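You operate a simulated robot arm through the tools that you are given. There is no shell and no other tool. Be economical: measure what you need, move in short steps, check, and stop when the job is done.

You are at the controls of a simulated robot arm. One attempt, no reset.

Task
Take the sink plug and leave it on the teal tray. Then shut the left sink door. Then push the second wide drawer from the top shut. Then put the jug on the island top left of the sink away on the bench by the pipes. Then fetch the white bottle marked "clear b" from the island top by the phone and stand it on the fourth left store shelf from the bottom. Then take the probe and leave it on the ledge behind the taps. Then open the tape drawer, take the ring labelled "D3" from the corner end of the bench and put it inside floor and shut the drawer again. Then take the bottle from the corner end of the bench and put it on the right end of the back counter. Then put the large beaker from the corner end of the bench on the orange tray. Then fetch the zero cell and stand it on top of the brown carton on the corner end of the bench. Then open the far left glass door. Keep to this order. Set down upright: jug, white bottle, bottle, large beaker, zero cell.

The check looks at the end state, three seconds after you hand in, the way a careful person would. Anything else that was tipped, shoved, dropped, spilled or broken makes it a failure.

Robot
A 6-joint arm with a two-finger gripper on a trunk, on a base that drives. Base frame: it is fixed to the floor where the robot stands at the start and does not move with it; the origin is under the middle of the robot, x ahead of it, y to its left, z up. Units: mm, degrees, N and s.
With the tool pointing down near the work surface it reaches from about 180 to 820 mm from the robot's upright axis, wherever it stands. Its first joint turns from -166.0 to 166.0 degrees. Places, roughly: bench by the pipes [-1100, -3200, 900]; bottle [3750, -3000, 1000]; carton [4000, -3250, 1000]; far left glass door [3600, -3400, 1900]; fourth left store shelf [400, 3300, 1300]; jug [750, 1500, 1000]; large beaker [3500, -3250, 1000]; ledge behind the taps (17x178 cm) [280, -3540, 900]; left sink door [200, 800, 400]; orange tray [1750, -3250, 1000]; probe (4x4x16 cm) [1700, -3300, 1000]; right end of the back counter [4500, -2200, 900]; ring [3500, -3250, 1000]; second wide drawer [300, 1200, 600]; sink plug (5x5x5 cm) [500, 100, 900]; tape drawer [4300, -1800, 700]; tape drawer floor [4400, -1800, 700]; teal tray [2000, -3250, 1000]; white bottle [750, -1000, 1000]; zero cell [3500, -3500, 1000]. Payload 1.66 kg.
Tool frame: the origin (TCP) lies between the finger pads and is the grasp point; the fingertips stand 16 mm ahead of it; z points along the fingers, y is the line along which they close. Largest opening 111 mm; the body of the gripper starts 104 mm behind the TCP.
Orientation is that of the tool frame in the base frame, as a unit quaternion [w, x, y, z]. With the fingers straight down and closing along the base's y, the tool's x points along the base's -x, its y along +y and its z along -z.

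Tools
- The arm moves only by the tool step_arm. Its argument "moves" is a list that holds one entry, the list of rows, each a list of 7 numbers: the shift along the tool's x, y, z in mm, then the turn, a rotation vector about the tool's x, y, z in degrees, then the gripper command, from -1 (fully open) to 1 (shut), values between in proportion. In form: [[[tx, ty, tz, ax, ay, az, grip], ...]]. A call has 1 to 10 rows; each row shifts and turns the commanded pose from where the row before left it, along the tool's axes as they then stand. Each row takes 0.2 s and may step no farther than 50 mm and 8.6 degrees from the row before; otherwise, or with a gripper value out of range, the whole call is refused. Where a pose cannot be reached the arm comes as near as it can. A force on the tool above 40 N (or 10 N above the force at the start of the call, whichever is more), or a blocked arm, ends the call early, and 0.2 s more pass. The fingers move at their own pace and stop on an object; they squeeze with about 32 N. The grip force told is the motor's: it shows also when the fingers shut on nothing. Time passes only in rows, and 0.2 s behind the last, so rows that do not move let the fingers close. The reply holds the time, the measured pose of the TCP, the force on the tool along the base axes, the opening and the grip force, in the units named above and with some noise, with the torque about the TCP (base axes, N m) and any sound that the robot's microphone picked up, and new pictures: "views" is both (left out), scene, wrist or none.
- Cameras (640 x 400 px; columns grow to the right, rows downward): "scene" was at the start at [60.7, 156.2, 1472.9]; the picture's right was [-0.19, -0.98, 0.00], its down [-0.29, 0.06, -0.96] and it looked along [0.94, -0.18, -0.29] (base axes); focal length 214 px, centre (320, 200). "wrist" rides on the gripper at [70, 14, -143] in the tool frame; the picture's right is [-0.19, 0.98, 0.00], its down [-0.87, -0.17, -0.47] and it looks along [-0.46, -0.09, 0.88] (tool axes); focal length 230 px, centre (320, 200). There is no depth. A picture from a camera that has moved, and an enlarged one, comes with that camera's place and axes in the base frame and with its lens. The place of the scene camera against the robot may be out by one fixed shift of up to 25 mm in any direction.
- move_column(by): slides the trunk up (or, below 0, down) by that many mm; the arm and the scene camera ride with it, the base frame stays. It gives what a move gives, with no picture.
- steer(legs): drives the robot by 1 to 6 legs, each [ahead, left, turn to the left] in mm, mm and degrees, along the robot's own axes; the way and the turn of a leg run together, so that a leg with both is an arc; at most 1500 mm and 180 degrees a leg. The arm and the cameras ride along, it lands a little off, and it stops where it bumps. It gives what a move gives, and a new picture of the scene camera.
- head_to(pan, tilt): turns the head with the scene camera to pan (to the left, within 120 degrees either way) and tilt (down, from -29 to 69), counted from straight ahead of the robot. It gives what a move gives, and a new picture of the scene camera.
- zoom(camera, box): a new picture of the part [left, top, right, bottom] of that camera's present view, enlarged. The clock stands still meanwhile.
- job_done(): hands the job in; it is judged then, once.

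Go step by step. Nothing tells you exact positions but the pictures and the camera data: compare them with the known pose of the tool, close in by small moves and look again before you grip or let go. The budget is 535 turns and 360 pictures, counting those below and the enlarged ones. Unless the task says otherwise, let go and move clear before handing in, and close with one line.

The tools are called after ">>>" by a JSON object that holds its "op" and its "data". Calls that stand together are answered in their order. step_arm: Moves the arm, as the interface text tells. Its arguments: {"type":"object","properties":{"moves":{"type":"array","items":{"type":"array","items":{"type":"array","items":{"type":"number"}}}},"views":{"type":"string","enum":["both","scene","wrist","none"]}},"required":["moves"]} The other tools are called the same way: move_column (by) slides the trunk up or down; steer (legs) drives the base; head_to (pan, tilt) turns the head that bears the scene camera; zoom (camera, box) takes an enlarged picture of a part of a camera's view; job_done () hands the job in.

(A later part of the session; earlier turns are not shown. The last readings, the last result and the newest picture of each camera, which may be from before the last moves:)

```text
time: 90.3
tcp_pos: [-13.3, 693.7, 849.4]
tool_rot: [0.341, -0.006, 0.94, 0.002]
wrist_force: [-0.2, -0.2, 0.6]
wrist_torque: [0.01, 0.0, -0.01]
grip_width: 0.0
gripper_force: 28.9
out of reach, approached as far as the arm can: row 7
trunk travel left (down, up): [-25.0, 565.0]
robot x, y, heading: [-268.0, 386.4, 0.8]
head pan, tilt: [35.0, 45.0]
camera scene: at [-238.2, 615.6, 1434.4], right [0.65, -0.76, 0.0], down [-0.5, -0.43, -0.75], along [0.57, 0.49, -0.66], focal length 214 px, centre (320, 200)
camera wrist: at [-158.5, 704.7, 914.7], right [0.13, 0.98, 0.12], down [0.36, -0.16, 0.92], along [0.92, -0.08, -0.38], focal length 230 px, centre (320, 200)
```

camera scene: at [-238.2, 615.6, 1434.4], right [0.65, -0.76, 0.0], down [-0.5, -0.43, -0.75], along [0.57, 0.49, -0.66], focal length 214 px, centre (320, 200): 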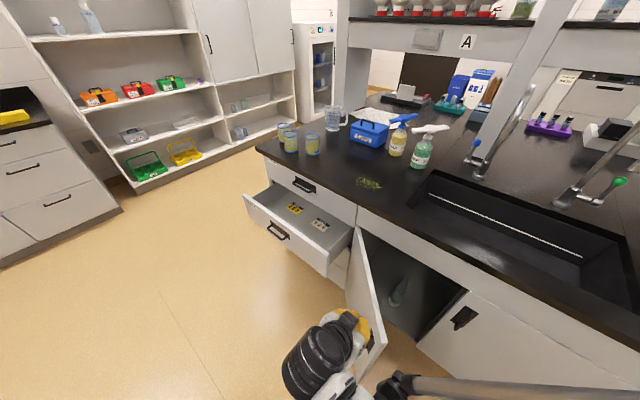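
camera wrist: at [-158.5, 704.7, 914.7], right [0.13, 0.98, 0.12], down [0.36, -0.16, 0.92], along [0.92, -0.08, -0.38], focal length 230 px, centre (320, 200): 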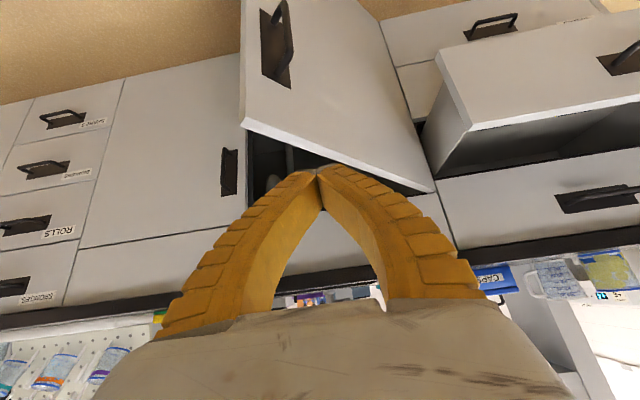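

The arm can't go lower at this folded pose; lower the trunk and reduce the tilt, then retry.

>>> {"op": "move_column", "data": {"by": -25}}

>>> {"op": "step_arm", "data": {"moves": [[[0, 0, 0, 0, 8, 0, 1], [0, 0, 0, 0, 8, 0, 1], [0, 0, 0, 0, 8, 0, 1], [12, 0, 38, 0, 0, 0, 1], [12, 0, 38, 0, 0, 0, 1], [12, 0, 38, 0, 0, 0, 1]]], "views": "wrist"}}

```text
time: 91.0
tcp_pos: [-14.1, 694.6, 824.0]
tool_rot: [0.341, -0.006, 0.94, 0.001]
wrist_force: [-0.4, -0.2, -0.1]
wrist_torque: [0.0, -0.01, -0.01]
grip_width: 0.3
gripper_force: 28.4
trunk travel left (down, up): [0.0, 590.0]
robot x, y, heading: [-268.0, 386.1, 0.6]
head pan, tilt: [35.0, 45.0]
```

```text
time: 92.5
tcp_pos: [-7.8, 714.4, 751.7]
tool_rot: [0.138, -0.006, 0.99, 0.0]
wrist_force: [0.5, -0.2, -1.0]
wrist_torque: [0.03, 0.04, 0.02]
grip_width: 0.1
gripper_force: 28.9
out of reach, approached as far as the arm can: row 5, 6
trunk travel left (down, up): [0.0, 590.0]
robot x, y, heading: [-267.1, 385.0, 0.8]
head pan, tilt: [35.0, 45.0]
camera wrist: at [-114.4, 726.2, 869.9], right [0.17, 0.98, 0.05], down [0.71, -0.16, 0.69], along [0.69, -0.08, -0.72], focal length 230 px, centre (320, 200)
```

wrist: 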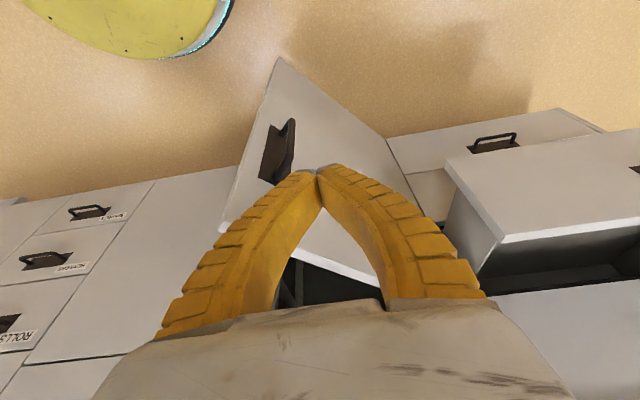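

The limit seems to be the folded-in side; I move the base back and right so the arm works more stretched.

>>> {"op": "steer", "data": {"legs": [[-80, 0, 0], [0, -170, 0]]}}

>>> {"op": "step_arm", "data": {"moves": [[[0, 45, 0, 0, 0, 0, 1], [0, 45, 0, 0, 0, 0, 1], [0, 45, 0, 0, 0, 0, 1], [0, 20, 0, 0, 0, 0, 1], [13, 0, 38, 0, 0, 0, 1]]], "views": "wrist"}}

```text
time: 94.6
tcp_pos: [-87.2, 545.0, 752.0]
tool_rot: [0.139, -0.007, 0.99, 0.0]
wrist_force: [0.8, -0.4, 0.7]
wrist_torque: [0.0, -0.03, -0.02]
grip_width: 0.0
gripper_force: 28.5
trunk travel left (down, up): [0.0, 590.0]
robot x, y, heading: [-343.9, 220.1, 0.7]
head pan, tilt: [35.0, 45.0]
camera scene: at [-313.4, 439.9, 1404.3], right [0.58, -0.81, 0.0], down [-0.57, -0.41, -0.71], along [0.57, 0.41, -0.71], focal length 214 px, centre (320, 200)
```

scene: 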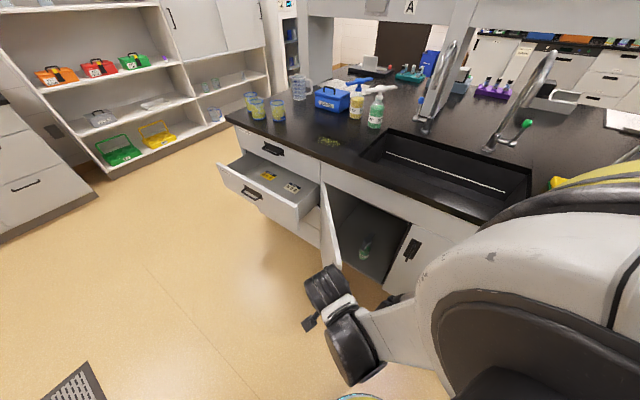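

```text
time: 95.8
tcp_pos: [-90.5, 699.9, 711.9]
tool_rot: [0.139, -0.007, 0.99, 0.001]
wrist_force: [-0.5, 0.1, 0.2]
wrist_torque: [0.07, -0.01, 0.0]
grip_width: 0.0
gripper_force: 28.6
trunk travel left (down, up): [0.0, 590.0]
robot x, y, heading: [-346.4, 219.3, 0.4]
head pan, tilt: [35.0, 45.0]
camera wrist: at [-197.1, 712.8, 830.3], right [0.17, 0.98, 0.05], down [0.71, -0.16, 0.69], along [0.69, -0.08, -0.72], focal length 230 px, centre (320, 200)
```

wrist: 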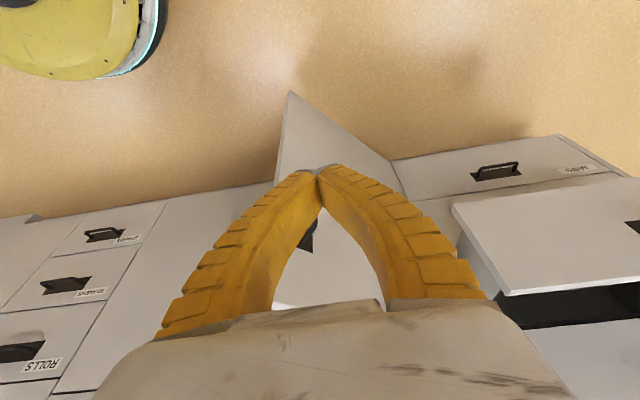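

Now z≈712 with reach to spare. Approach the door's outer face near its free edge.

>>> {"op": "step_arm", "data": {"moves": [[[6, -25, 20, 0, 0, 0, 1], [-45, -25, 13, 0, 0, 0, 1], [-30, 0, 9, 0, 0, 0, 1]]], "views": "both"}}

```text
refused: row 2 steps farther than a row can; nothing moved
```

>>> {"op": "step_arm", "data": {"moves": [[[6, -25, 20, 0, 0, 0, 1], [-36, -25, 11, 0, 0, 0, 1], [-40, 0, 11, 0, 0, 0, 1]]], "views": "both"}}

```text
time: 96.6
tcp_pos: [-12.2, 650.2, 691.0]
tool_rot: [0.138, -0.008, 0.99, 0.0]
wrist_force: [0.0, 0.5, 0.2]
wrist_torque: [0.0, 0.0, -0.01]
grip_width: 0.0
gripper_force: 28.7
trunk travel left (down, up): [0.0, 590.0]
robot x, y, heading: [-346.7, 221.7, 1.0]
head pan, tilt: [35.0, 45.0]
camera scene: at [-313.5, 439.7, 1404.4], right [0.58, -0.81, 0.0], down [-0.57, -0.41, -0.71], along [0.57, 0.41, -0.71], focal length 214 px, centre (320, 200)
camera wrist: at [-117.7, 662.8, 808.9], right [0.17, 0.98, 0.05], down [0.71, -0.16, 0.69], along [0.69, -0.08, -0.72], focal length 230 px, centre (320, 200)
```

scene: 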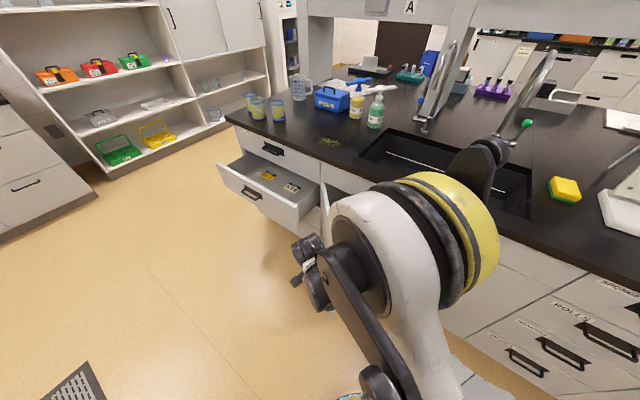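
wrist: 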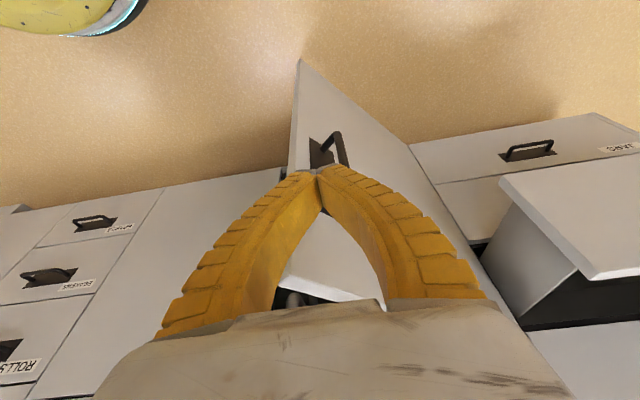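

Fingers are in front of the door. Push it along its arc.

>>> {"op": "step_arm", "data": {"moves": [[[-29, -14, 8, 0, 0, 0, 1], [-29, -20, 8, 0, 0, 0, 1], [-29, -28, 8, 0, 0, 0, 1], [-29, -28, 8, 0, 0, 0, 1], [-29, -20, 8, 0, 0, 0, 1], [-29, -15, 8, 0, 0, 0, 1]]], "views": "both"}}

```text
time: 98.0
tcp_pos: [171.3, 527.4, 690.1]
tool_rot: [0.139, -0.006, 0.99, 0.0]
wrist_force: [0.6, -0.4, 0.5]
wrist_torque: [0.0, 0.0, 0.03]
grip_width: 0.2
gripper_force: 28.4
trunk travel left (down, up): [0.0, 590.0]
robot x, y, heading: [-347.5, 218.3, 0.5]
head pan, tilt: [35.0, 45.0]
camera scene: at [-313.5, 439.9, 1404.3], right [0.58, -0.81, 0.0], down [-0.57, -0.41, -0.71], along [0.57, 0.41, -0.71], focal length 214 px, centre (320, 200)
camera wrist: at [65.1, 540.1, 809.6], right [0.17, 0.98, 0.05], down [0.71, -0.16, 0.69], along [0.69, -0.08, -0.72], focal length 230 px, centre (320, 200)
```

scene: 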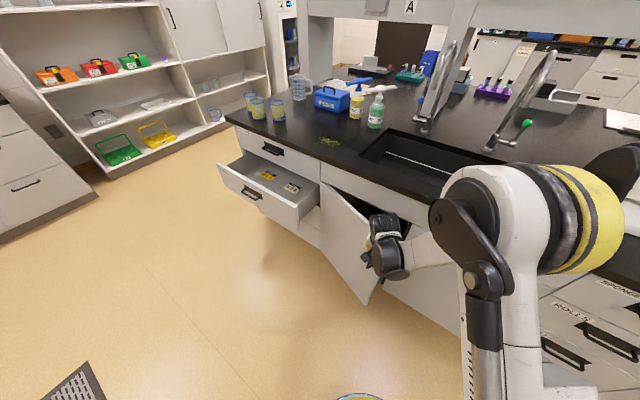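
wrist: 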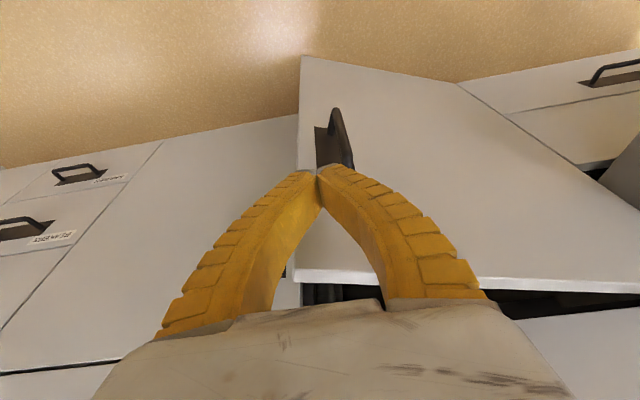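

Door follows. Continue to the closed position.

>>> {"op": "step_arm", "data": {"moves": [[[-29, -8, 8, 0, 0, 0, 1], [-29, -8, 8, 0, 0, 0, 1], [-24, -2, 7, 0, 0, 0, 1], [-19, 0, 5.5, 0, 0, 0, 1], [-10, 0, 3, 0, 0, 0, 1], [-10, 0, 3, 0, 0, 0, 1], [-10, 0, 3, 0, 0, 0, 1]]], "views": "both"}}

```text
time: 99.6
tcp_pos: [307.4, 511.9, 692.5]
tool_rot: [0.138, -0.006, 0.99, 0.0]
wrist_force: [-0.5, 0.8, -0.2]
wrist_torque: [-0.01, 0.0, 0.01]
grip_width: 0.0
gripper_force: 28.8
trunk travel left (down, up): [0.0, 590.0]
robot x, y, heading: [-346.0, 217.7, 0.8]
head pan, tilt: [35.0, 45.0]
camera scene: at [-313.4, 439.9, 1404.3], right [0.58, -0.81, 0.0], down [-0.57, -0.41, -0.71], along [0.57, 0.41, -0.71], focal length 214 px, centre (320, 200)
camera wrist: at [200.8, 523.8, 810.4], right [0.17, 0.98, 0.05], down [0.71, -0.16, 0.69], along [0.69, -0.08, -0.72], focal length 230 px, centre (320, 200)
```

scene: 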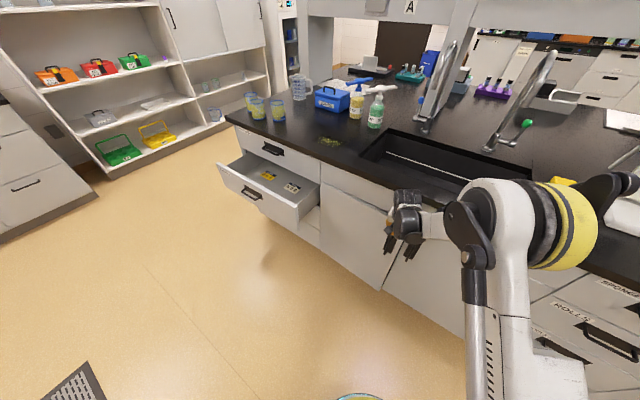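
wrist: 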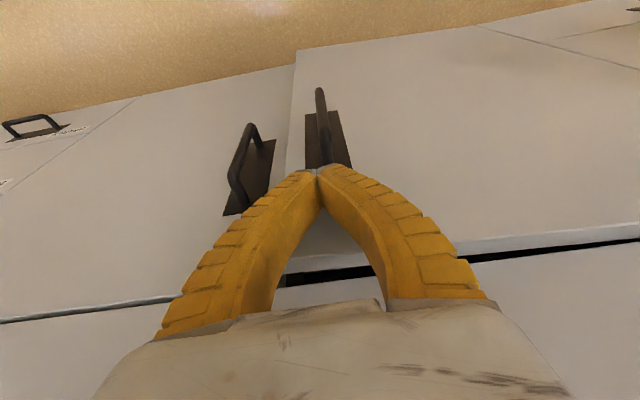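

Nearly shut — a little gap left. Push until the force rises.

>>> {"op": "step_arm", "data": {"moves": [[[-10, 0, 3, 0, 0, 0, 1], [-10, 0, 3, 0, 0, 0, 1], [-8, 0, 2, 0, 0, 0, 1], [-5, 0, 1, 0, 0, 0, 1], [-5, 0, 1, 0, 0, 0, 1], [-5, 0, 1, 0, 0, 0, 1]]], "views": "wrist"}}

```text
time: 100.8
tcp_pos: [339.7, 512.6, 691.5]
tool_rot: [0.132, -0.007, 0.991, -0.001]
wrist_force: [-8.2, -1.5, 1.6]
wrist_torque: [0.0, 0.03, -0.1]
grip_width: 6.0
gripper_force: 27.9
trunk travel left (down, up): [0.0, 590.0]
robot x, y, heading: [-345.0, 220.8, 0.7]
head pan, tilt: [35.0, 45.0]
stopped in row 5: the force on the tool passed its limit at 48 N (the readings are from after the stop); the commanded pose is now the measured one
camera wrist: at [234.4, 524.5, 811.1], right [0.17, 0.98, 0.05], down [0.71, -0.15, 0.68], along [0.68, -0.08, -0.73], focal length 230 px, centre (320, 200)
```

wrist: 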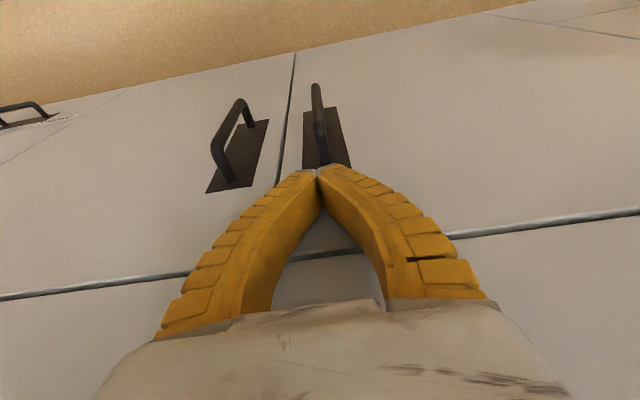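

Door is flush shut. Back off and move left to the drawer.

>>> {"op": "step_arm", "data": {"moves": [[[40, 0, -11, 0, 0, 0, 1], [45, 0, -13, 0, 0, 0, 1], [45, 0, -13, 0, 0, 0, 1], [45, 0, -13, 0, 0, 0, 1], [45, 0, -13, 0, 0, 0, 1], [45, 0, -13, 0, 0, 0, 1]]], "views": "none"}}

>>> {"op": "steer", "data": {"legs": [[0, 620, 0]]}}

>>> {"op": "step_arm", "data": {"moves": [[[0, 0, 0, 0, 0, 0, 1]]], "views": "wrist"}}

```text
time: 102.2
tcp_pos: [69.4, 510.4, 699.5]
tool_rot: [0.133, -0.007, 0.991, -0.002]
wrist_force: [-0.2, -0.1, -0.3]
wrist_torque: [-0.01, 0.02, -0.02]
grip_width: 0.0
gripper_force: 28.2
out of reach, approached as far as the arm can: row 6
trunk travel left (down, up): [0.0, 590.0]
robot x, y, heading: [-345.2, 219.5, 0.8]
head pan, tilt: [35.0, 45.0]
```

```text
time: 105.7
tcp_pos: [66.9, 1129.3, 699.9]
tool_rot: [0.131, -0.001, 0.991, -0.003]
wrist_force: [0.3, 0.2, -0.2]
wrist_torque: [-0.02, 0.0, 0.01]
grip_width: 0.1
gripper_force: 28.9
trunk travel left (down, up): [0.0, 590.0]
robot x, y, heading: [-353.7, 839.7, 0.2]
head pan, tilt: [35.0, 45.0]
camera scene: at [-316.8, 1062.8, 1404.3], right [0.58, -0.82, 0.0], down [-0.58, -0.41, -0.71], along [0.58, 0.41, -0.71], focal length 214 px, centre (320, 200)
```

scene: 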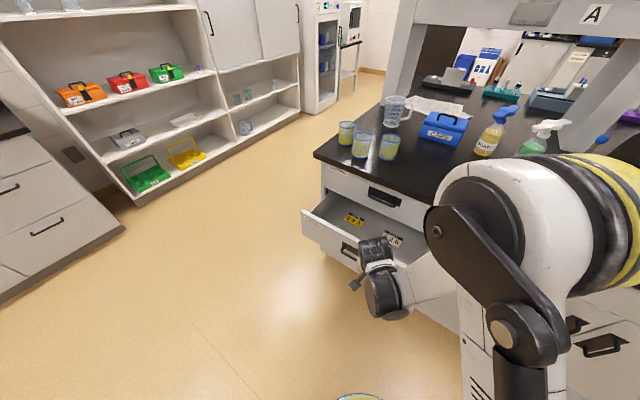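

```text
time: 106.0
tcp_pos: [68.6, 1129.5, 699.4]
tool_rot: [0.132, -0.001, 0.991, -0.003]
wrist_force: [0.2, -0.3, 0.6]
wrist_torque: [0.0, 0.0, -0.01]
grip_width: 0.0
gripper_force: 28.7
trunk travel left (down, up): [0.0, 590.0]
robot x, y, heading: [-350.2, 842.8, 0.3]
head pan, tilt: [35.0, 45.0]
camera wrist: at [-36.7, 1143.1, 819.1], right [0.18, 0.98, 0.04], down [0.71, -0.16, 0.68], along [0.68, -0.09, -0.73], focal length 230 px, centre (320, 200)
```

wrist: 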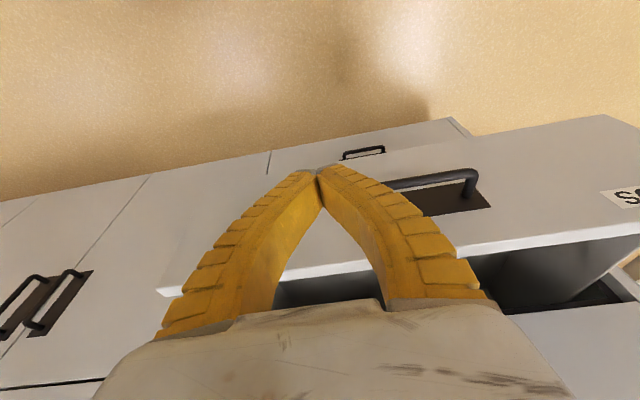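

Fingers are in front of the drawer face. Lower slightly, move nearer its middle, and push.

>>> {"op": "step_arm", "data": {"moves": [[[8, 35, 28, 0, 0, 0, 1], [0, 40, 0, 0, 0, 0, 1], [-29, 0, 8, 0, 0, 0, 1], [-29, 0, 8, 0, 0, 0, 1], [-29, 0, 8, 0, 0, 0, 1]]], "views": "wrist"}}

```text
time: 107.2
tcp_pos: [158.9, 1203.8, 668.7]
tool_rot: [0.131, -0.001, 0.991, -0.002]
wrist_force: [-0.3, 0.5, 0.5]
wrist_torque: [0.02, -0.01, 0.04]
grip_width: 0.0
gripper_force: 28.8
trunk travel left (down, up): [0.0, 590.0]
robot x, y, heading: [-351.4, 841.4, 0.4]
head pan, tilt: [35.0, 45.0]
camera wrist: at [53.7, 1218.0, 788.5], right [0.18, 0.98, 0.04], down [0.71, -0.16, 0.68], along [0.68, -0.09, -0.73], focal length 230 px, centre (320, 200)
```

wrist: 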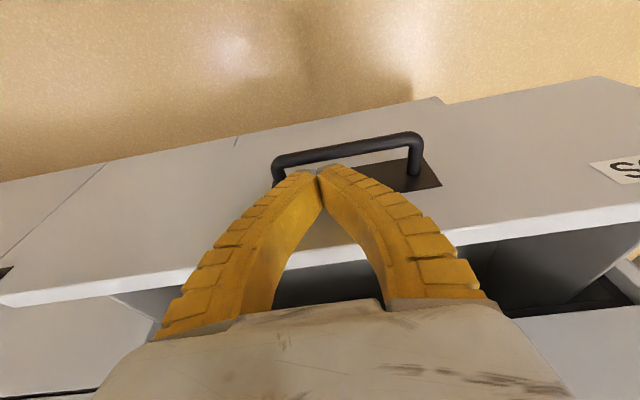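

Contact imminent just above the handle; keep pushing.

>>> {"op": "step_arm", "data": {"moves": [[[-28, 0, 7, 0, 0, 0, 1], [-28, 0, 7, 0, 0, 0, 1], [-28, 0, 7, 0, 0, 0, 1], [-28, 0, 7, 0, 0, 0, 1], [-20, 0, 5, 0, 0, 0, 1]]], "views": "wrist"}}

```text
time: 108.5
tcp_pos: [293.9, 1205.1, 670.3]
tool_rot: [0.132, -0.002, 0.991, -0.003]
wrist_force: [0.3, -0.2, -0.6]
wrist_torque: [0.01, 0.02, -0.02]
grip_width: 0.0
gripper_force: 28.9
trunk travel left (down, up): [0.0, 590.0]
robot x, y, heading: [-349.9, 844.5, 0.4]
head pan, tilt: [35.0, 45.0]
camera wrist: at [189.8, 1218.8, 790.6], right [0.18, 0.98, 0.04], down [0.71, -0.16, 0.68], along [0.68, -0.09, -0.73], focal length 230 px, centre (320, 200)
```

wrist: 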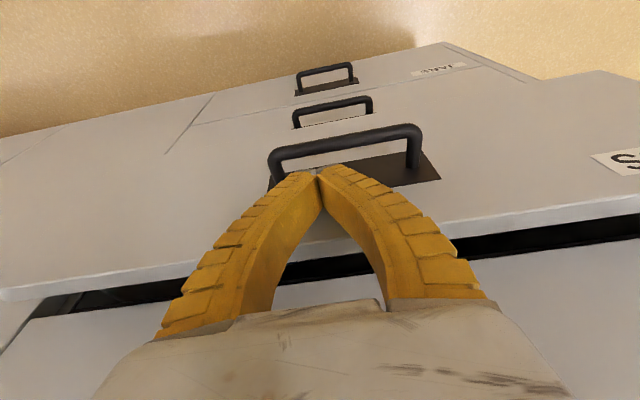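

>>> {"op": "step_arm", "data": {"moves": [[[-10, 0, 3, 0, 0, 0, 1], [-10, 0, 3, 0, 0, 0, 1], [-10, 0, 3, 0, 0, 0, 1], [-6, 0, 2, 0, 0, 0, 1], [-5, 0, 1, 0, 0, 0, 1], [-5, 0, 1, 0, 0, 0, 1], [-5, 0, 1, 0, 0, 0, 1]]], "views": "wrist"}}

```text
time: 109.0
tcp_pos: [302.4, 1206.1, 669.4]
tool_rot: [0.129, -0.003, 0.992, -0.003]
wrist_force: [-11.1, -2.4, -3.0]
wrist_torque: [0.3, -1.39, 0.14]
grip_width: 0.0
gripper_force: 28.9
trunk travel left (down, up): [0.0, 590.0]
robot x, y, heading: [-351.5, 841.8, 0.1]
head pan, tilt: [35.0, 45.0]
stopped in row 2: the force on the tool passed its limit at 59 N (the readings are from after the stop); the commanded pose is now the measured one
camera wrist: at [198.8, 1219.4, 790.5], right [0.18, 0.98, 0.04], down [0.72, -0.16, 0.68], along [0.67, -0.09, -0.73], focal length 230 px, centre (320, 200)
```

wrist: 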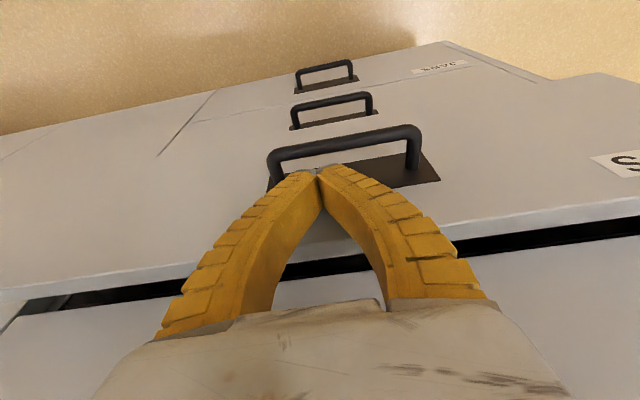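

The gripper body is bumping the top drawer's handle (lever shows contact ~126 mm above the TCP). I back off, tilt the fingers further forward and push again.

>>> {"op": "step_arm", "data": {"moves": [[[39, 0, -10, 0, 0, 0, 1], [0, 0, 0, 0, -8, 0, 1], [0, 0, 0, 0, -8, 0, 1], [0, 0, 0, 0, -8, 0, 1], [-4, 0, -5, 0, 0, 0, 1]]], "views": "none"}}

```text
time: 110.2
tcp_pos: [263.8, 1205.5, 675.3]
tool_rot: [0.332, -0.003, 0.943, -0.002]
wrist_force: [0.5, -0.5, 0.4]
wrist_torque: [0.0, 0.0, 0.01]
grip_width: 0.0
gripper_force: 28.6
trunk travel left (down, up): [0.0, 590.0]
robot x, y, heading: [-356.2, 840.7, 0.1]
head pan, tilt: [35.0, 45.0]
```

>>> {"op": "step_arm", "data": {"moves": [[[-20, 0, 16, 0, 0, 0, 1], [-12, 0, 9.5, 0, 0, 0, 1], [-8, 0, 6.3, 0, 0, 0, 1], [-8, 0, 6.3, 0, 0, 0, 1], [-6, 0, 5, 0, 0, 0, 1], [-5, 0, 4, 0, 0, 0, 1], [-5, 0, 4, 0, 0, 0, 1]]], "views": "both"}}

```text
time: 111.8
tcp_pos: [338.7, 1205.1, 676.3]
tool_rot: [0.328, -0.003, 0.945, -0.003]
wrist_force: [-11.4, -2.4, 6.5]
wrist_torque: [0.0, -0.11, -0.07]
grip_width: 6.3
gripper_force: 28.2
trunk travel left (down, up): [0.0, 590.0]
robot x, y, heading: [-351.4, 841.8, 0.5]
head pan, tilt: [35.0, 45.0]
stopped in row 7: the force on the tool passed its limit at 50 N (the readings are from after the stop); the commanded pose is now the measured one
camera scene: at [-319.6, 1062.1, 1404.6], right [0.58, -0.82, 0.0], down [-0.58, -0.41, -0.71], along [0.58, 0.41, -0.71], focal length 214 px, centre (320, 200)
camera wrist: at [195.9, 1218.4, 744.8], right [0.15, 0.98, 0.11], down [0.39, -0.16, 0.91], along [0.91, -0.09, -0.4], focal length 230 px, centre (320, 200)
```

scene: 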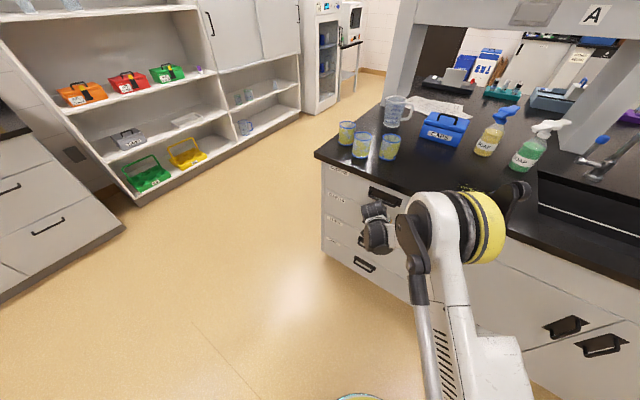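
wrist: 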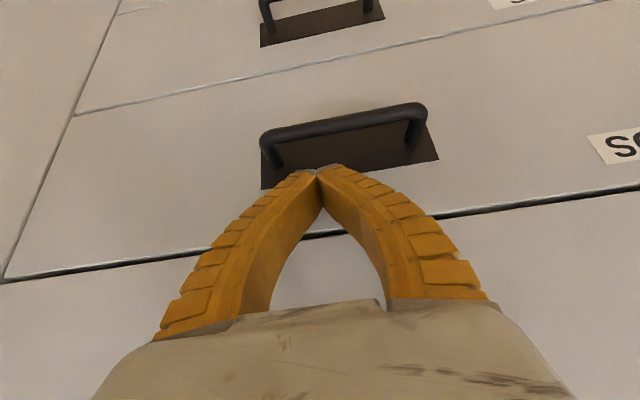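

Drawer is shut. Back the arm off, raise it, and straighten the tool.

>>> {"op": "step_arm", "data": {"moves": [[[38, 0, -30, 0, 0, 0, 1], [38, 0, -30, 0, 0, 0, 1], [38, 0, -30, 0, 0, 0, 1], [-10, 0, -40, 0, 8, 0, 0], [-10, 0, -40, 0, 8, 0, 0], [-10, 0, -40, 0, 8, 0, -0.5], [-5, 0, -45, 0, 8, 0, -1], [0, 0, -45, 0, 7, 0, -1], [0, 0, -45, 0, 0, 0, -1], [0, 0, -45, 0, 0, 0, -1]]], "views": "none"}}

>>> {"op": "head_to", "data": {"pan": 15, "tilt": 30}}

```text
time: 114.0
tcp_pos: [152.4, 1207.6, 973.0]
tool_rot: [-0.007, 0.0, 1.0, -0.003]
wrist_force: [0.8, 0.4, 0.5]
wrist_torque: [-0.01, 0.03, 0.0]
grip_width: 111.0
gripper_force: 0.0
trunk travel left (down, up): [0.0, 590.0]
robot x, y, heading: [-350.1, 839.2, 0.3]
head pan, tilt: [35.0, 45.0]
```

```text
time: 114.8
tcp_pos: [151.3, 1208.4, 972.3]
tool_rot: [-0.006, -0.001, 1.0, -0.004]
wrist_force: [0.9, -0.8, -0.4]
wrist_torque: [-0.02, -0.01, 0.0]
grip_width: 111.1
gripper_force: 0.0
trunk travel left (down, up): [0.0, 590.0]
robot x, y, heading: [-350.9, 840.5, 0.1]
head pan, tilt: [15.0, 30.0]
camera scene: at [-297.2, 1039.5, 1426.9], right [0.26, -0.96, 0.0], down [-0.48, -0.13, -0.87], along [0.84, 0.23, -0.5], focal length 214 px, centre (320, 200)
```

scene: 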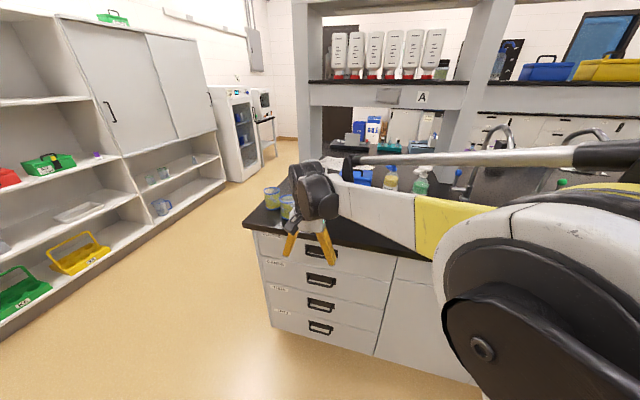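

I'll raise and tuck the arm, then go round to the island's left end to take the jug from there.

>>> {"op": "step_arm", "data": {"moves": [[[20, 0, -45, 0, 0, 0, -1], [40, -20, -25, 0, 0, 0, -1], [40, -20, -20, 0, 0, 0, -1], [40, -20, -20, 0, 0, 0, -1], [30, -25, -20, 0, 0, 0, -1], [10, -40, -20, 0, 0, 0, -1], [0, -40, -20, 0, 0, 0, -1]]], "views": "none"}}

>>> {"op": "steer", "data": {"legs": [[-100, 0, 0], [0, 1250, 0]]}}

```text
refused: row 2 steps farther than a row can; nothing moved
```

```text
time: 122.0
tcp_pos: [42.1, 2478.7, 971.7]
tool_rot: [-0.006, -0.003, 1.0, -0.004]
wrist_force: [-0.7, 0.2, -0.9]
wrist_torque: [0.01, -0.01, 0.01]
grip_width: 110.8
gripper_force: 0.1
trunk travel left (down, up): [0.0, 590.0]
robot x, y, heading: [-458.2, 2112.0, 0.2]
head pan, tilt: [15.0, 30.0]
camera scene: at [-406.9, 2308.6, 1426.9], right [0.27, -0.96, 0.0], down [-0.48, -0.13, -0.87], along [0.83, 0.23, -0.5], focal length 214 px, centre (320, 200)
```

scene: 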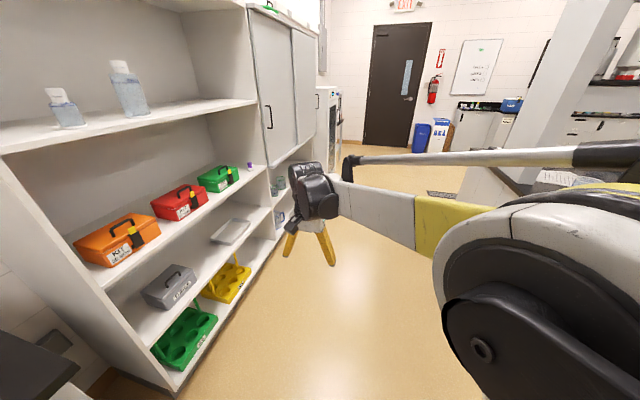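

Store shelves are on the left; the 4th shelf is the one with the bottles. Tuck the arm, then drive to the island's left end.

>>> {"op": "step_arm", "data": {"moves": [[[20, 0, -45, 0, 0, 0, -1], [35, -20, -25, 0, 0, 0, -1], [35, -20, -20, 0, 0, 0, -1], [35, -20, -20, 0, 0, 0, -1], [30, -25, -20, 0, 0, 0, -1], [10, -40, -20, 0, 0, 0, -1], [0, -40, -20, 0, 0, 0, -1], [0, -45, 0, 0, 0, 0, -1], [0, -45, 0, 0, 0, 0, -1]]], "views": "none"}}

>>> {"op": "steer", "data": {"legs": [[1200, 50, 0], [0, 0, -90]]}}

>>> {"op": "head_to", "data": {"pan": 0, "tilt": 35}}

```text
time: 124.0
tcp_pos: [-120.3, 2223.3, 1146.3]
tool_rot: [-0.006, -0.002, 1.0, -0.003]
wrist_force: [-0.7, 0.8, 0.0]
wrist_torque: [-0.04, -0.02, 0.02]
grip_width: 110.8
gripper_force: 0.0
trunk travel left (down, up): [0.0, 590.0]
robot x, y, heading: [-462.1, 2109.8, 0.5]
head pan, tilt: [15.0, 30.0]
```

```text
time: 133.7
tcp_pos: [834.2, 1842.9, 1145.6]
tool_rot: [-0.006, 0.692, 0.722, 0.003]
wrist_force: [-0.5, 0.5, 0.0]
wrist_torque: [0.04, 0.02, -0.02]
grip_width: 110.9
gripper_force: 0.0
trunk travel left (down, up): [0.0, 590.0]
robot x, y, heading: [707.5, 2180.1, -87.4]
head pan, tilt: [15.0, 30.0]
camera scene: at [913.4, 2105.1, 1427.0], right [-0.95, -0.3, 0.0], down [-0.15, 0.48, -0.87], along [0.26, -0.83, -0.5], focal length 214 px, centre (320, 200)
```

scene: 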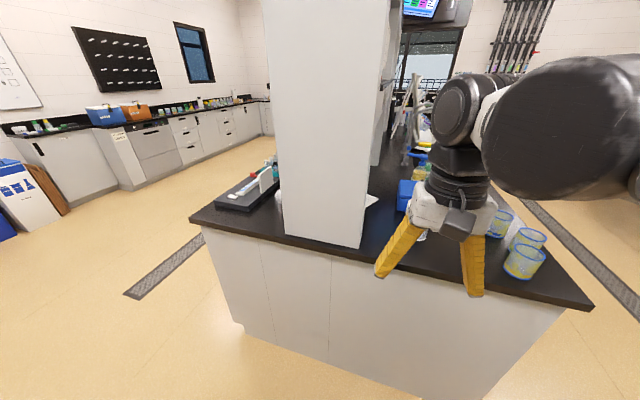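

```text
time: 134.5
tcp_pos: [833.2, 1842.1, 1146.6]
tool_rot: [-0.007, 0.692, 0.722, 0.001]
wrist_force: [0.0, 0.2, 1.4]
wrist_torque: [0.01, -0.02, -0.02]
grip_width: 110.8
gripper_force: 0.0
trunk travel left (down, up): [0.0, 590.0]
robot x, y, heading: [709.5, 2179.5, -87.6]
head pan, tilt: [0.0, 35.0]
camera scene: at [890.1, 2103.3, 1419.2], right [-1.0, -0.04, 0.0], down [-0.03, 0.57, -0.82], along [0.04, -0.82, -0.57], focal length 214 px, centre (320, 200)
```

scene: 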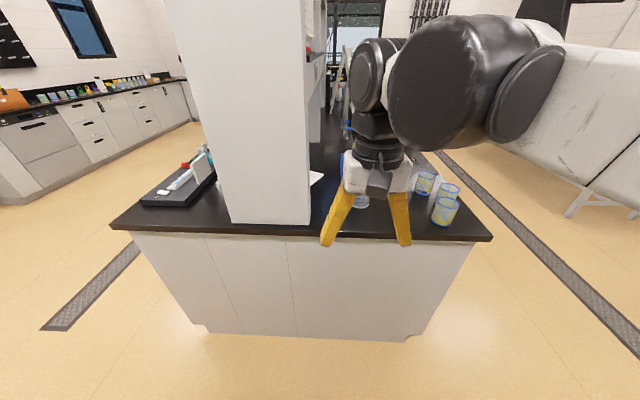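

Jug is behind the gripper. Look with the wrist camera.

>>> {"op": "step_arm", "data": {"moves": [[[0, 0, 0, 0, 0, 0, -1]]], "views": "wrist"}}

```text
time: 134.9
tcp_pos: [834.5, 1842.0, 1147.3]
tool_rot: [-0.007, 0.692, 0.722, 0.001]
wrist_force: [0.2, -0.1, 0.5]
wrist_torque: [-0.01, -0.02, -0.02]
grip_width: 110.9
gripper_force: 0.0
trunk travel left (down, up): [0.0, 590.0]
robot x, y, heading: [708.1, 2177.7, -87.6]
head pan, tilt: [0.0, 35.0]
camera wrist: at [845.7, 1910.1, 1290.3], right [0.99, -0.15, -0.01], down [-0.13, -0.88, 0.46], along [-0.08, -0.46, -0.89], focal length 230 px, centre (320, 200)
```

wrist: 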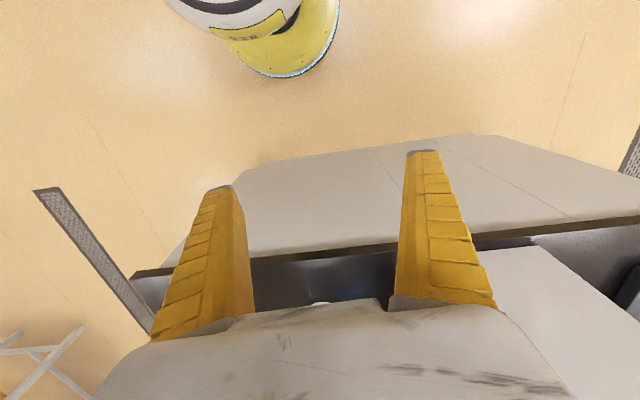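

>>> {"op": "step_arm", "data": {"moves": [[[20, -40, 0, 0, 0, 0, -1], [20, -40, 0, 0, 0, 0, -1], [0, -20, -20, 0, 0, 0, -1]]], "views": "none"}}

>>> {"op": "move_column", "data": {"by": 120}}

>>> {"op": "steer", "data": {"legs": [[250, 0, -2]]}}

>>> {"op": "step_arm", "data": {"moves": [[[0, 0, 0, 0, 0, 0, -1]]], "views": "wrist"}}

```text
time: 135.7
tcp_pos: [731.7, 1878.1, 1168.3]
tool_rot: [-0.007, 0.692, 0.722, 0.002]
wrist_force: [0.6, -0.3, 0.2]
wrist_torque: [-0.01, 0.02, -0.01]
grip_width: 111.3
gripper_force: 0.1
trunk travel left (down, up): [0.0, 590.0]
robot x, y, heading: [708.3, 2180.6, -87.2]
head pan, tilt: [0.0, 35.0]
```

```text
time: 137.2
tcp_pos: [732.2, 1878.1, 1287.5]
tool_rot: [-0.007, 0.692, 0.722, 0.001]
wrist_force: [0.1, 0.5, -0.3]
wrist_torque: [-0.01, -0.03, 0.02]
grip_width: 110.7
gripper_force: 0.1
trunk travel left (down, up): [-120.0, 470.0]
robot x, y, heading: [709.8, 2180.2, -87.5]
head pan, tilt: [0.0, 35.0]
```

```text
time: 139.0
tcp_pos: [727.6, 1630.0, 1287.0]
tool_rot: [-0.008, 0.705, 0.709, 0.002]
wrist_force: [-0.4, -0.8, 0.0]
wrist_torque: [0.05, 0.01, -0.02]
grip_width: 110.8
gripper_force: 0.1
trunk travel left (down, up): [-120.0, 470.0]
robot x, y, heading: [719.5, 1930.7, -89.8]
head pan, tilt: [0.0, 35.0]
camera scene: at [894.1, 1848.6, 1539.1], right [-1.0, -0.01, 0.0], down [0.0, 0.57, -0.82], along [0.01, -0.82, -0.57], focal length 214 px, centre (320, 200)
```

scene: 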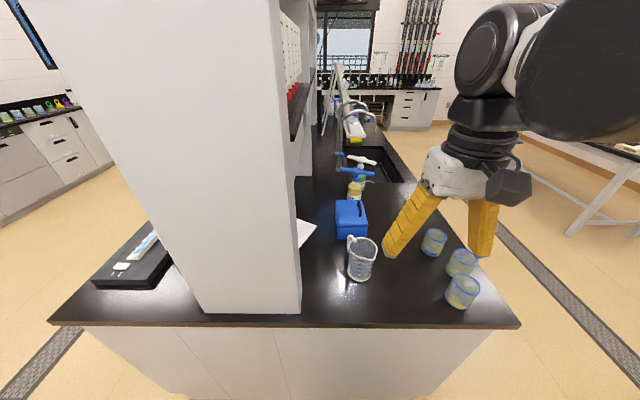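

```text
time: 139.4
tcp_pos: [727.0, 1630.5, 1287.5]
tool_rot: [-0.008, 0.705, 0.709, 0.002]
wrist_force: [0.5, -0.6, 0.3]
wrist_torque: [0.02, 0.04, 0.03]
grip_width: 111.3
gripper_force: 0.0
trunk travel left (down, up): [-120.0, 470.0]
robot x, y, heading: [715.7, 1933.3, -89.7]
head pan, tilt: [0.0, 35.0]
camera wrist: at [741.6, 1698.3, 1431.2], right [0.98, -0.18, -0.01], down [-0.16, -0.87, 0.46], along [-0.09, -0.45, -0.89], focal length 230 px, centre (320, 200)
```

wrist: 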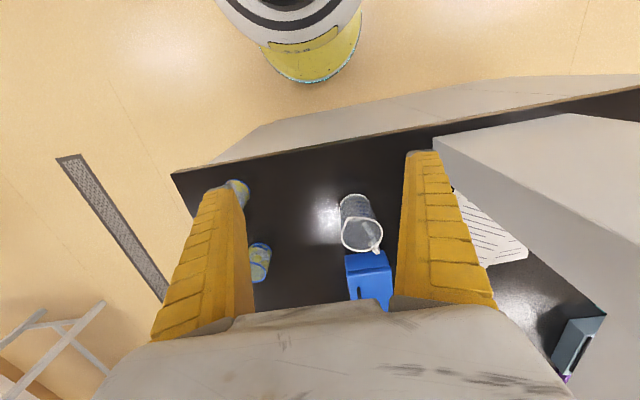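

>>> {"op": "zoom", "data": {"camera": "scene", "box": [310, 200, 410, 300]}}

>>> {"op": "zoom", "data": {"camera": "wrist", "box": [300, 170, 420, 290]}}

```text
4.00 times, centred on (360, 250) of scene
camera zoom: at [894.1, 1849.3, 1539.1], right [-1.0, -0.01, 0.0], down [0.0, 0.57, -0.82], along [0.01, -0.82, -0.57], focal length 858 px, centre (160, 0)
```

zoom: 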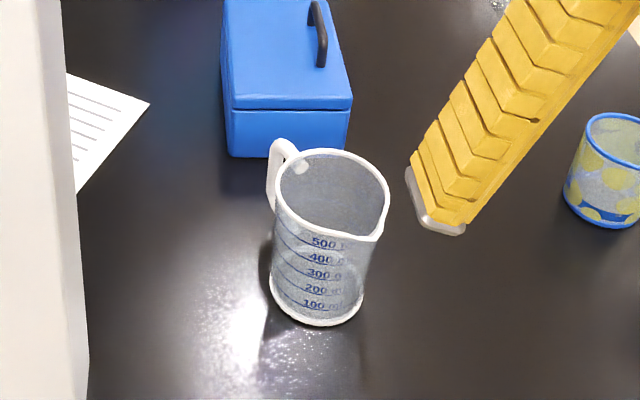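

```text
3.33 times, centred on (360, 230) of wrist
camera zoom: at [741.6, 1698.3, 1431.2], right [0.98, -0.18, -0.01], down [-0.16, -0.87, 0.46], along [-0.09, -0.45, -0.89], focal length 767 px, centre (187, 100)
```

zoom: 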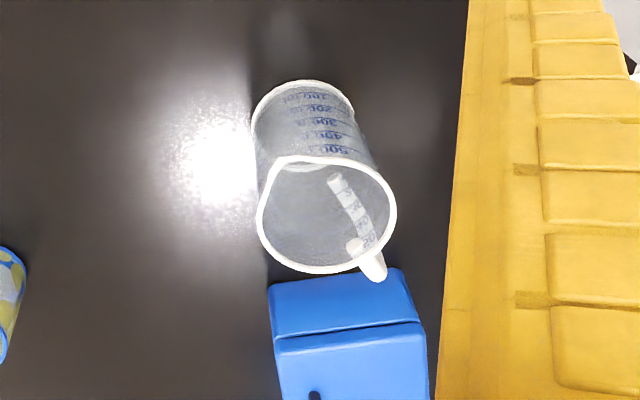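

It's a 500 ml measuring jug about 88 mm wide at (772, 1392), rim ≈ z 1025, handle pointing away at 45°. I'll grip it across x from above.

>>> {"op": "step_arm", "data": {"moves": [[[-48, 9, 0, 0, 0, 0, -1], [-48, 9, 0, 0, 0, 0, -1], [-48, 9, 0, 0, 0, 0, -1], [-47, 9, 0, 0, 0, 0, -1], [-47, 9, 0, 0, 0, 0, -1], [0, 0, 45, 0, 0, 0, -1], [0, 0, 45, 0, 0, 0, -1], [0, 0, 45, 0, 0, 0, -1]]], "views": "both"}}

```text
time: 141.2
tcp_pos: [773.6, 1393.7, 1146.6]
tool_rot: [-0.008, 0.705, 0.71, 0.002]
wrist_force: [1.2, 0.6, -0.3]
wrist_torque: [0.01, 0.01, 0.05]
grip_width: 110.9
gripper_force: 0.0
trunk travel left (down, up): [-120.0, 470.0]
robot x, y, heading: [714.8, 1930.9, -89.6]
head pan, tilt: [0.0, 35.0]
camera scene: at [894.2, 1848.8, 1539.1], right [-1.0, -0.01, 0.0], down [0.0, 0.57, -0.82], along [0.01, -0.82, -0.57], focal length 214 px, centre (320, 200)
camera wrist: at [787.8, 1461.1, 1290.4], right [0.98, -0.18, -0.01], down [-0.16, -0.87, 0.46], along [-0.09, -0.45, -0.89], focal length 230 px, centre (320, 200)
```

scene: 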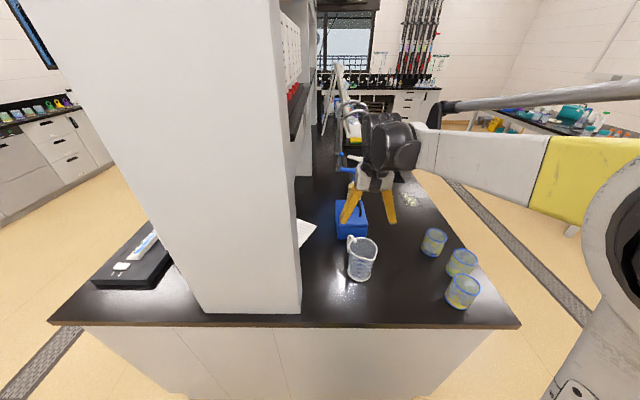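
wrist: 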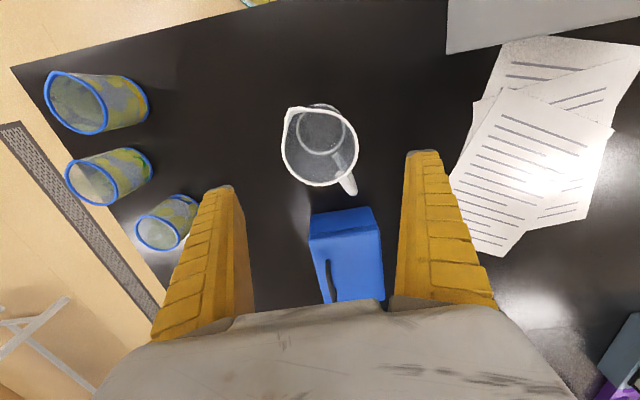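

Jug centre confirmed at (774, 1394), rim 1025 – tool is right over it. Descend around it in two stages.

>>> {"op": "step_arm", "data": {"moves": [[[0, 0, 45, 0, -0.9, 0, -1], [0, 0, 45, 0, 0, 0, -1]]], "views": "wrist"}}

```text
time: 141.8
tcp_pos: [769.6, 1394.8, 1057.6]
tool_rot: [-0.001, 0.706, 0.708, -0.004]
wrist_force: [0.3, -0.4, 0.4]
wrist_torque: [-0.02, -0.02, 0.0]
grip_width: 110.7
gripper_force: 0.1
trunk travel left (down, up): [-120.0, 470.0]
robot x, y, heading: [717.2, 1930.5, -89.5]
head pan, tilt: [0.0, 35.0]
camera wrist: at [784.0, 1465.1, 1199.4], right [0.98, -0.18, -0.01], down [-0.16, -0.86, 0.48], along [-0.09, -0.47, -0.88], focal length 230 px, centre (320, 200)
```

wrist: 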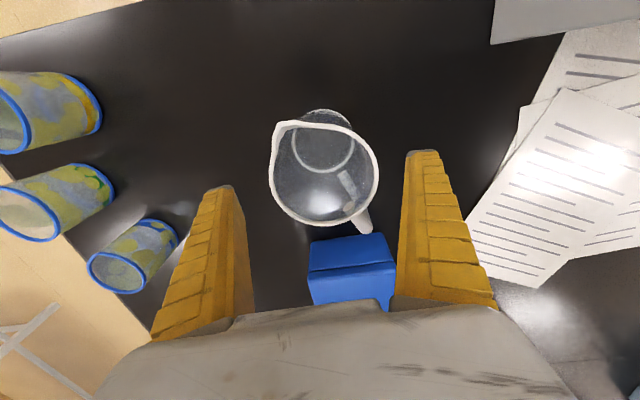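

>>> {"op": "step_arm", "data": {"moves": [[[0, 5, 10, 0, 0, 0, -1], [0, 0, 30, 0, 0, 0, -1], [0, 0, 30, 0, 0, 0, -1], [0, 0, 5, 0, 0, 0, 0.5], [0, 0, 0, 0, 0, 0, 1], [0, 0, 0, 0, 0, 0, 1]]], "views": "both"}}

```text
time: 143.2
tcp_pos: [776.6, 1396.5, 984.3]
tool_rot: [-0.001, 0.705, 0.709, -0.004]
wrist_force: [1.0, -6.9, 25.1]
wrist_torque: [-0.26, -0.18, -0.18]
grip_width: 84.4
gripper_force: 32.1
trunk travel left (down, up): [-120.0, 470.0]
robot x, y, heading: [717.2, 1934.1, -89.7]
head pan, tilt: [0.0, 35.0]
camera scene: at [893.9, 1850.5, 1539.3], right [-1.0, -0.01, 0.0], down [0.0, 0.57, -0.82], along [0.01, -0.82, -0.57], focal length 214 px, centre (320, 200)
camera wrist: at [790.9, 1465.5, 1127.0], right [0.98, -0.18, -0.01], down [-0.16, -0.86, 0.48], along [-0.09, -0.47, -0.88], focal length 230 px, centre (320, 200)
```

scene: 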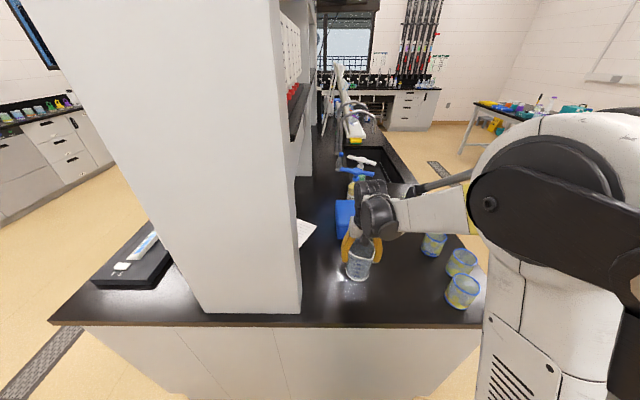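
wrist: 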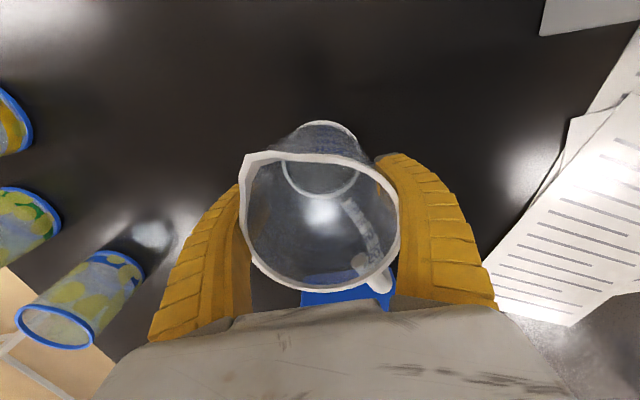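

Gripped at 84 mm width. Lift and check.

>>> {"op": "step_arm", "data": {"moves": [[[0, 0, -10, 0, 0, 0, 1], [0, 0, -30, 0, 0, 0, 1], [0, 0, -45, 0, 0, 0, 1], [0, 0, -45, 0, 0, 0, 1], [0, 0, -45, 0, 0, 0, 1]]], "views": "both"}}

```text
time: 144.4
tcp_pos: [779.5, 1396.5, 1158.5]
tool_rot: [-0.002, 0.706, 0.709, -0.004]
wrist_force: [-0.4, -1.0, -0.5]
wrist_torque: [0.06, 0.0, -0.02]
grip_width: 83.2
gripper_force: 31.7
trunk travel left (down, up): [-120.0, 470.0]
robot x, y, heading: [717.5, 1929.1, -89.5]
head pan, tilt: [0.0, 35.0]
camera scene: at [894.1, 1849.6, 1539.2], right [-1.0, -0.01, 0.0], down [0.0, 0.57, -0.82], along [0.01, -0.82, -0.57], focal length 214 px, centre (320, 200)
camera wrist: at [793.5, 1467.1, 1301.6], right [0.98, -0.18, -0.01], down [-0.16, -0.87, 0.48], along [-0.09, -0.47, -0.88], focal length 230 px, centre (320, 200)
```

scene: 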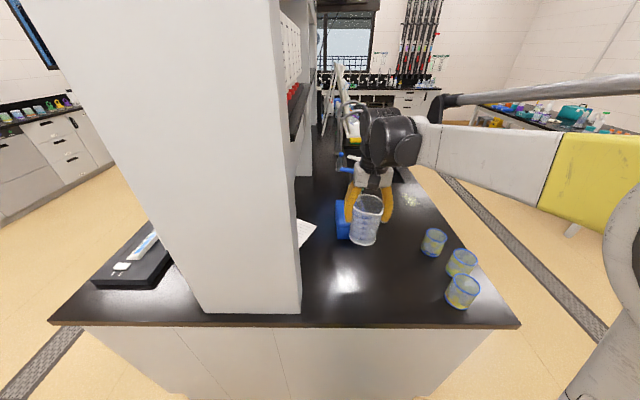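
wrist: 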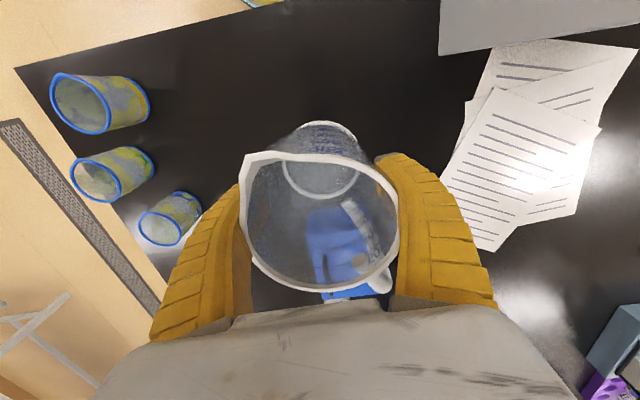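

Secure. Retract, and drive round to the aisle and on to the bench by the pipes.

>>> {"op": "step_arm", "data": {"moves": [[[46, -10, 0, 0, 0, 0, 1], [46, -10, 0, 0, 0, 0, 1], [46, -10, 0, 0, 0, 0, 1], [46, -10, 0, 0, 0, 0, 1], [46, -10, 0, 0, 0, 0, 1]]], "views": "none"}}

>>> {"op": "steer", "data": {"legs": [[-230, 0, 0], [0, -1200, 0], [1400, 0, 0], [1400, 0, 0], [1400, 0, 0]]}}

```text
time: 145.6
tcp_pos: [727.5, 1626.5, 1157.2]
tool_rot: [-0.001, 0.706, 0.708, -0.004]
wrist_force: [0.6, 0.2, -0.6]
wrist_torque: [0.0, 0.01, 0.01]
grip_width: 83.2
gripper_force: 31.8
trunk travel left (down, up): [-120.0, 470.0]
robot x, y, heading: [713.4, 1931.7, -90.1]
head pan, tilt: [0.0, 35.0]
```

```text
time: 172.8
tcp_pos: [-422.9, -2367.5, 1157.2]
tool_rot: [-0.002, 0.706, 0.708, -0.004]
wrist_force: [-0.8, 0.3, -1.9]
wrist_torque: [0.01, 0.01, 0.02]
grip_width: 82.5
gripper_force: 32.4
trunk travel left (down, up): [-120.0, 470.0]
robot x, y, heading: [-436.4, -2060.3, -89.7]
head pan, tilt: [0.0, 35.0]
camera scene: at [-255.4, -2143.8, 1539.1], right [-1.0, -0.01, 0.0], down [0.0, 0.57, -0.82], along [0.01, -0.82, -0.57], focal length 214 px, centre (320, 200)
```

scene: 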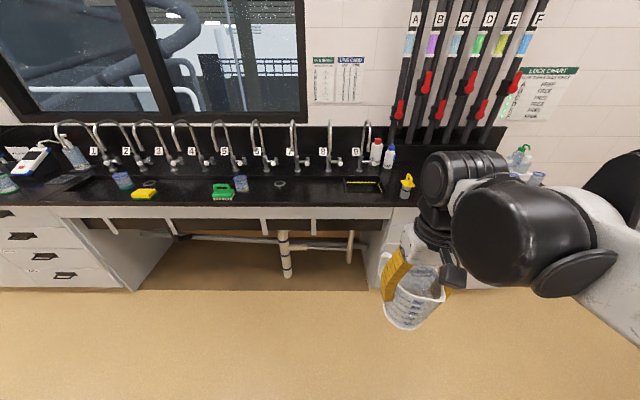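

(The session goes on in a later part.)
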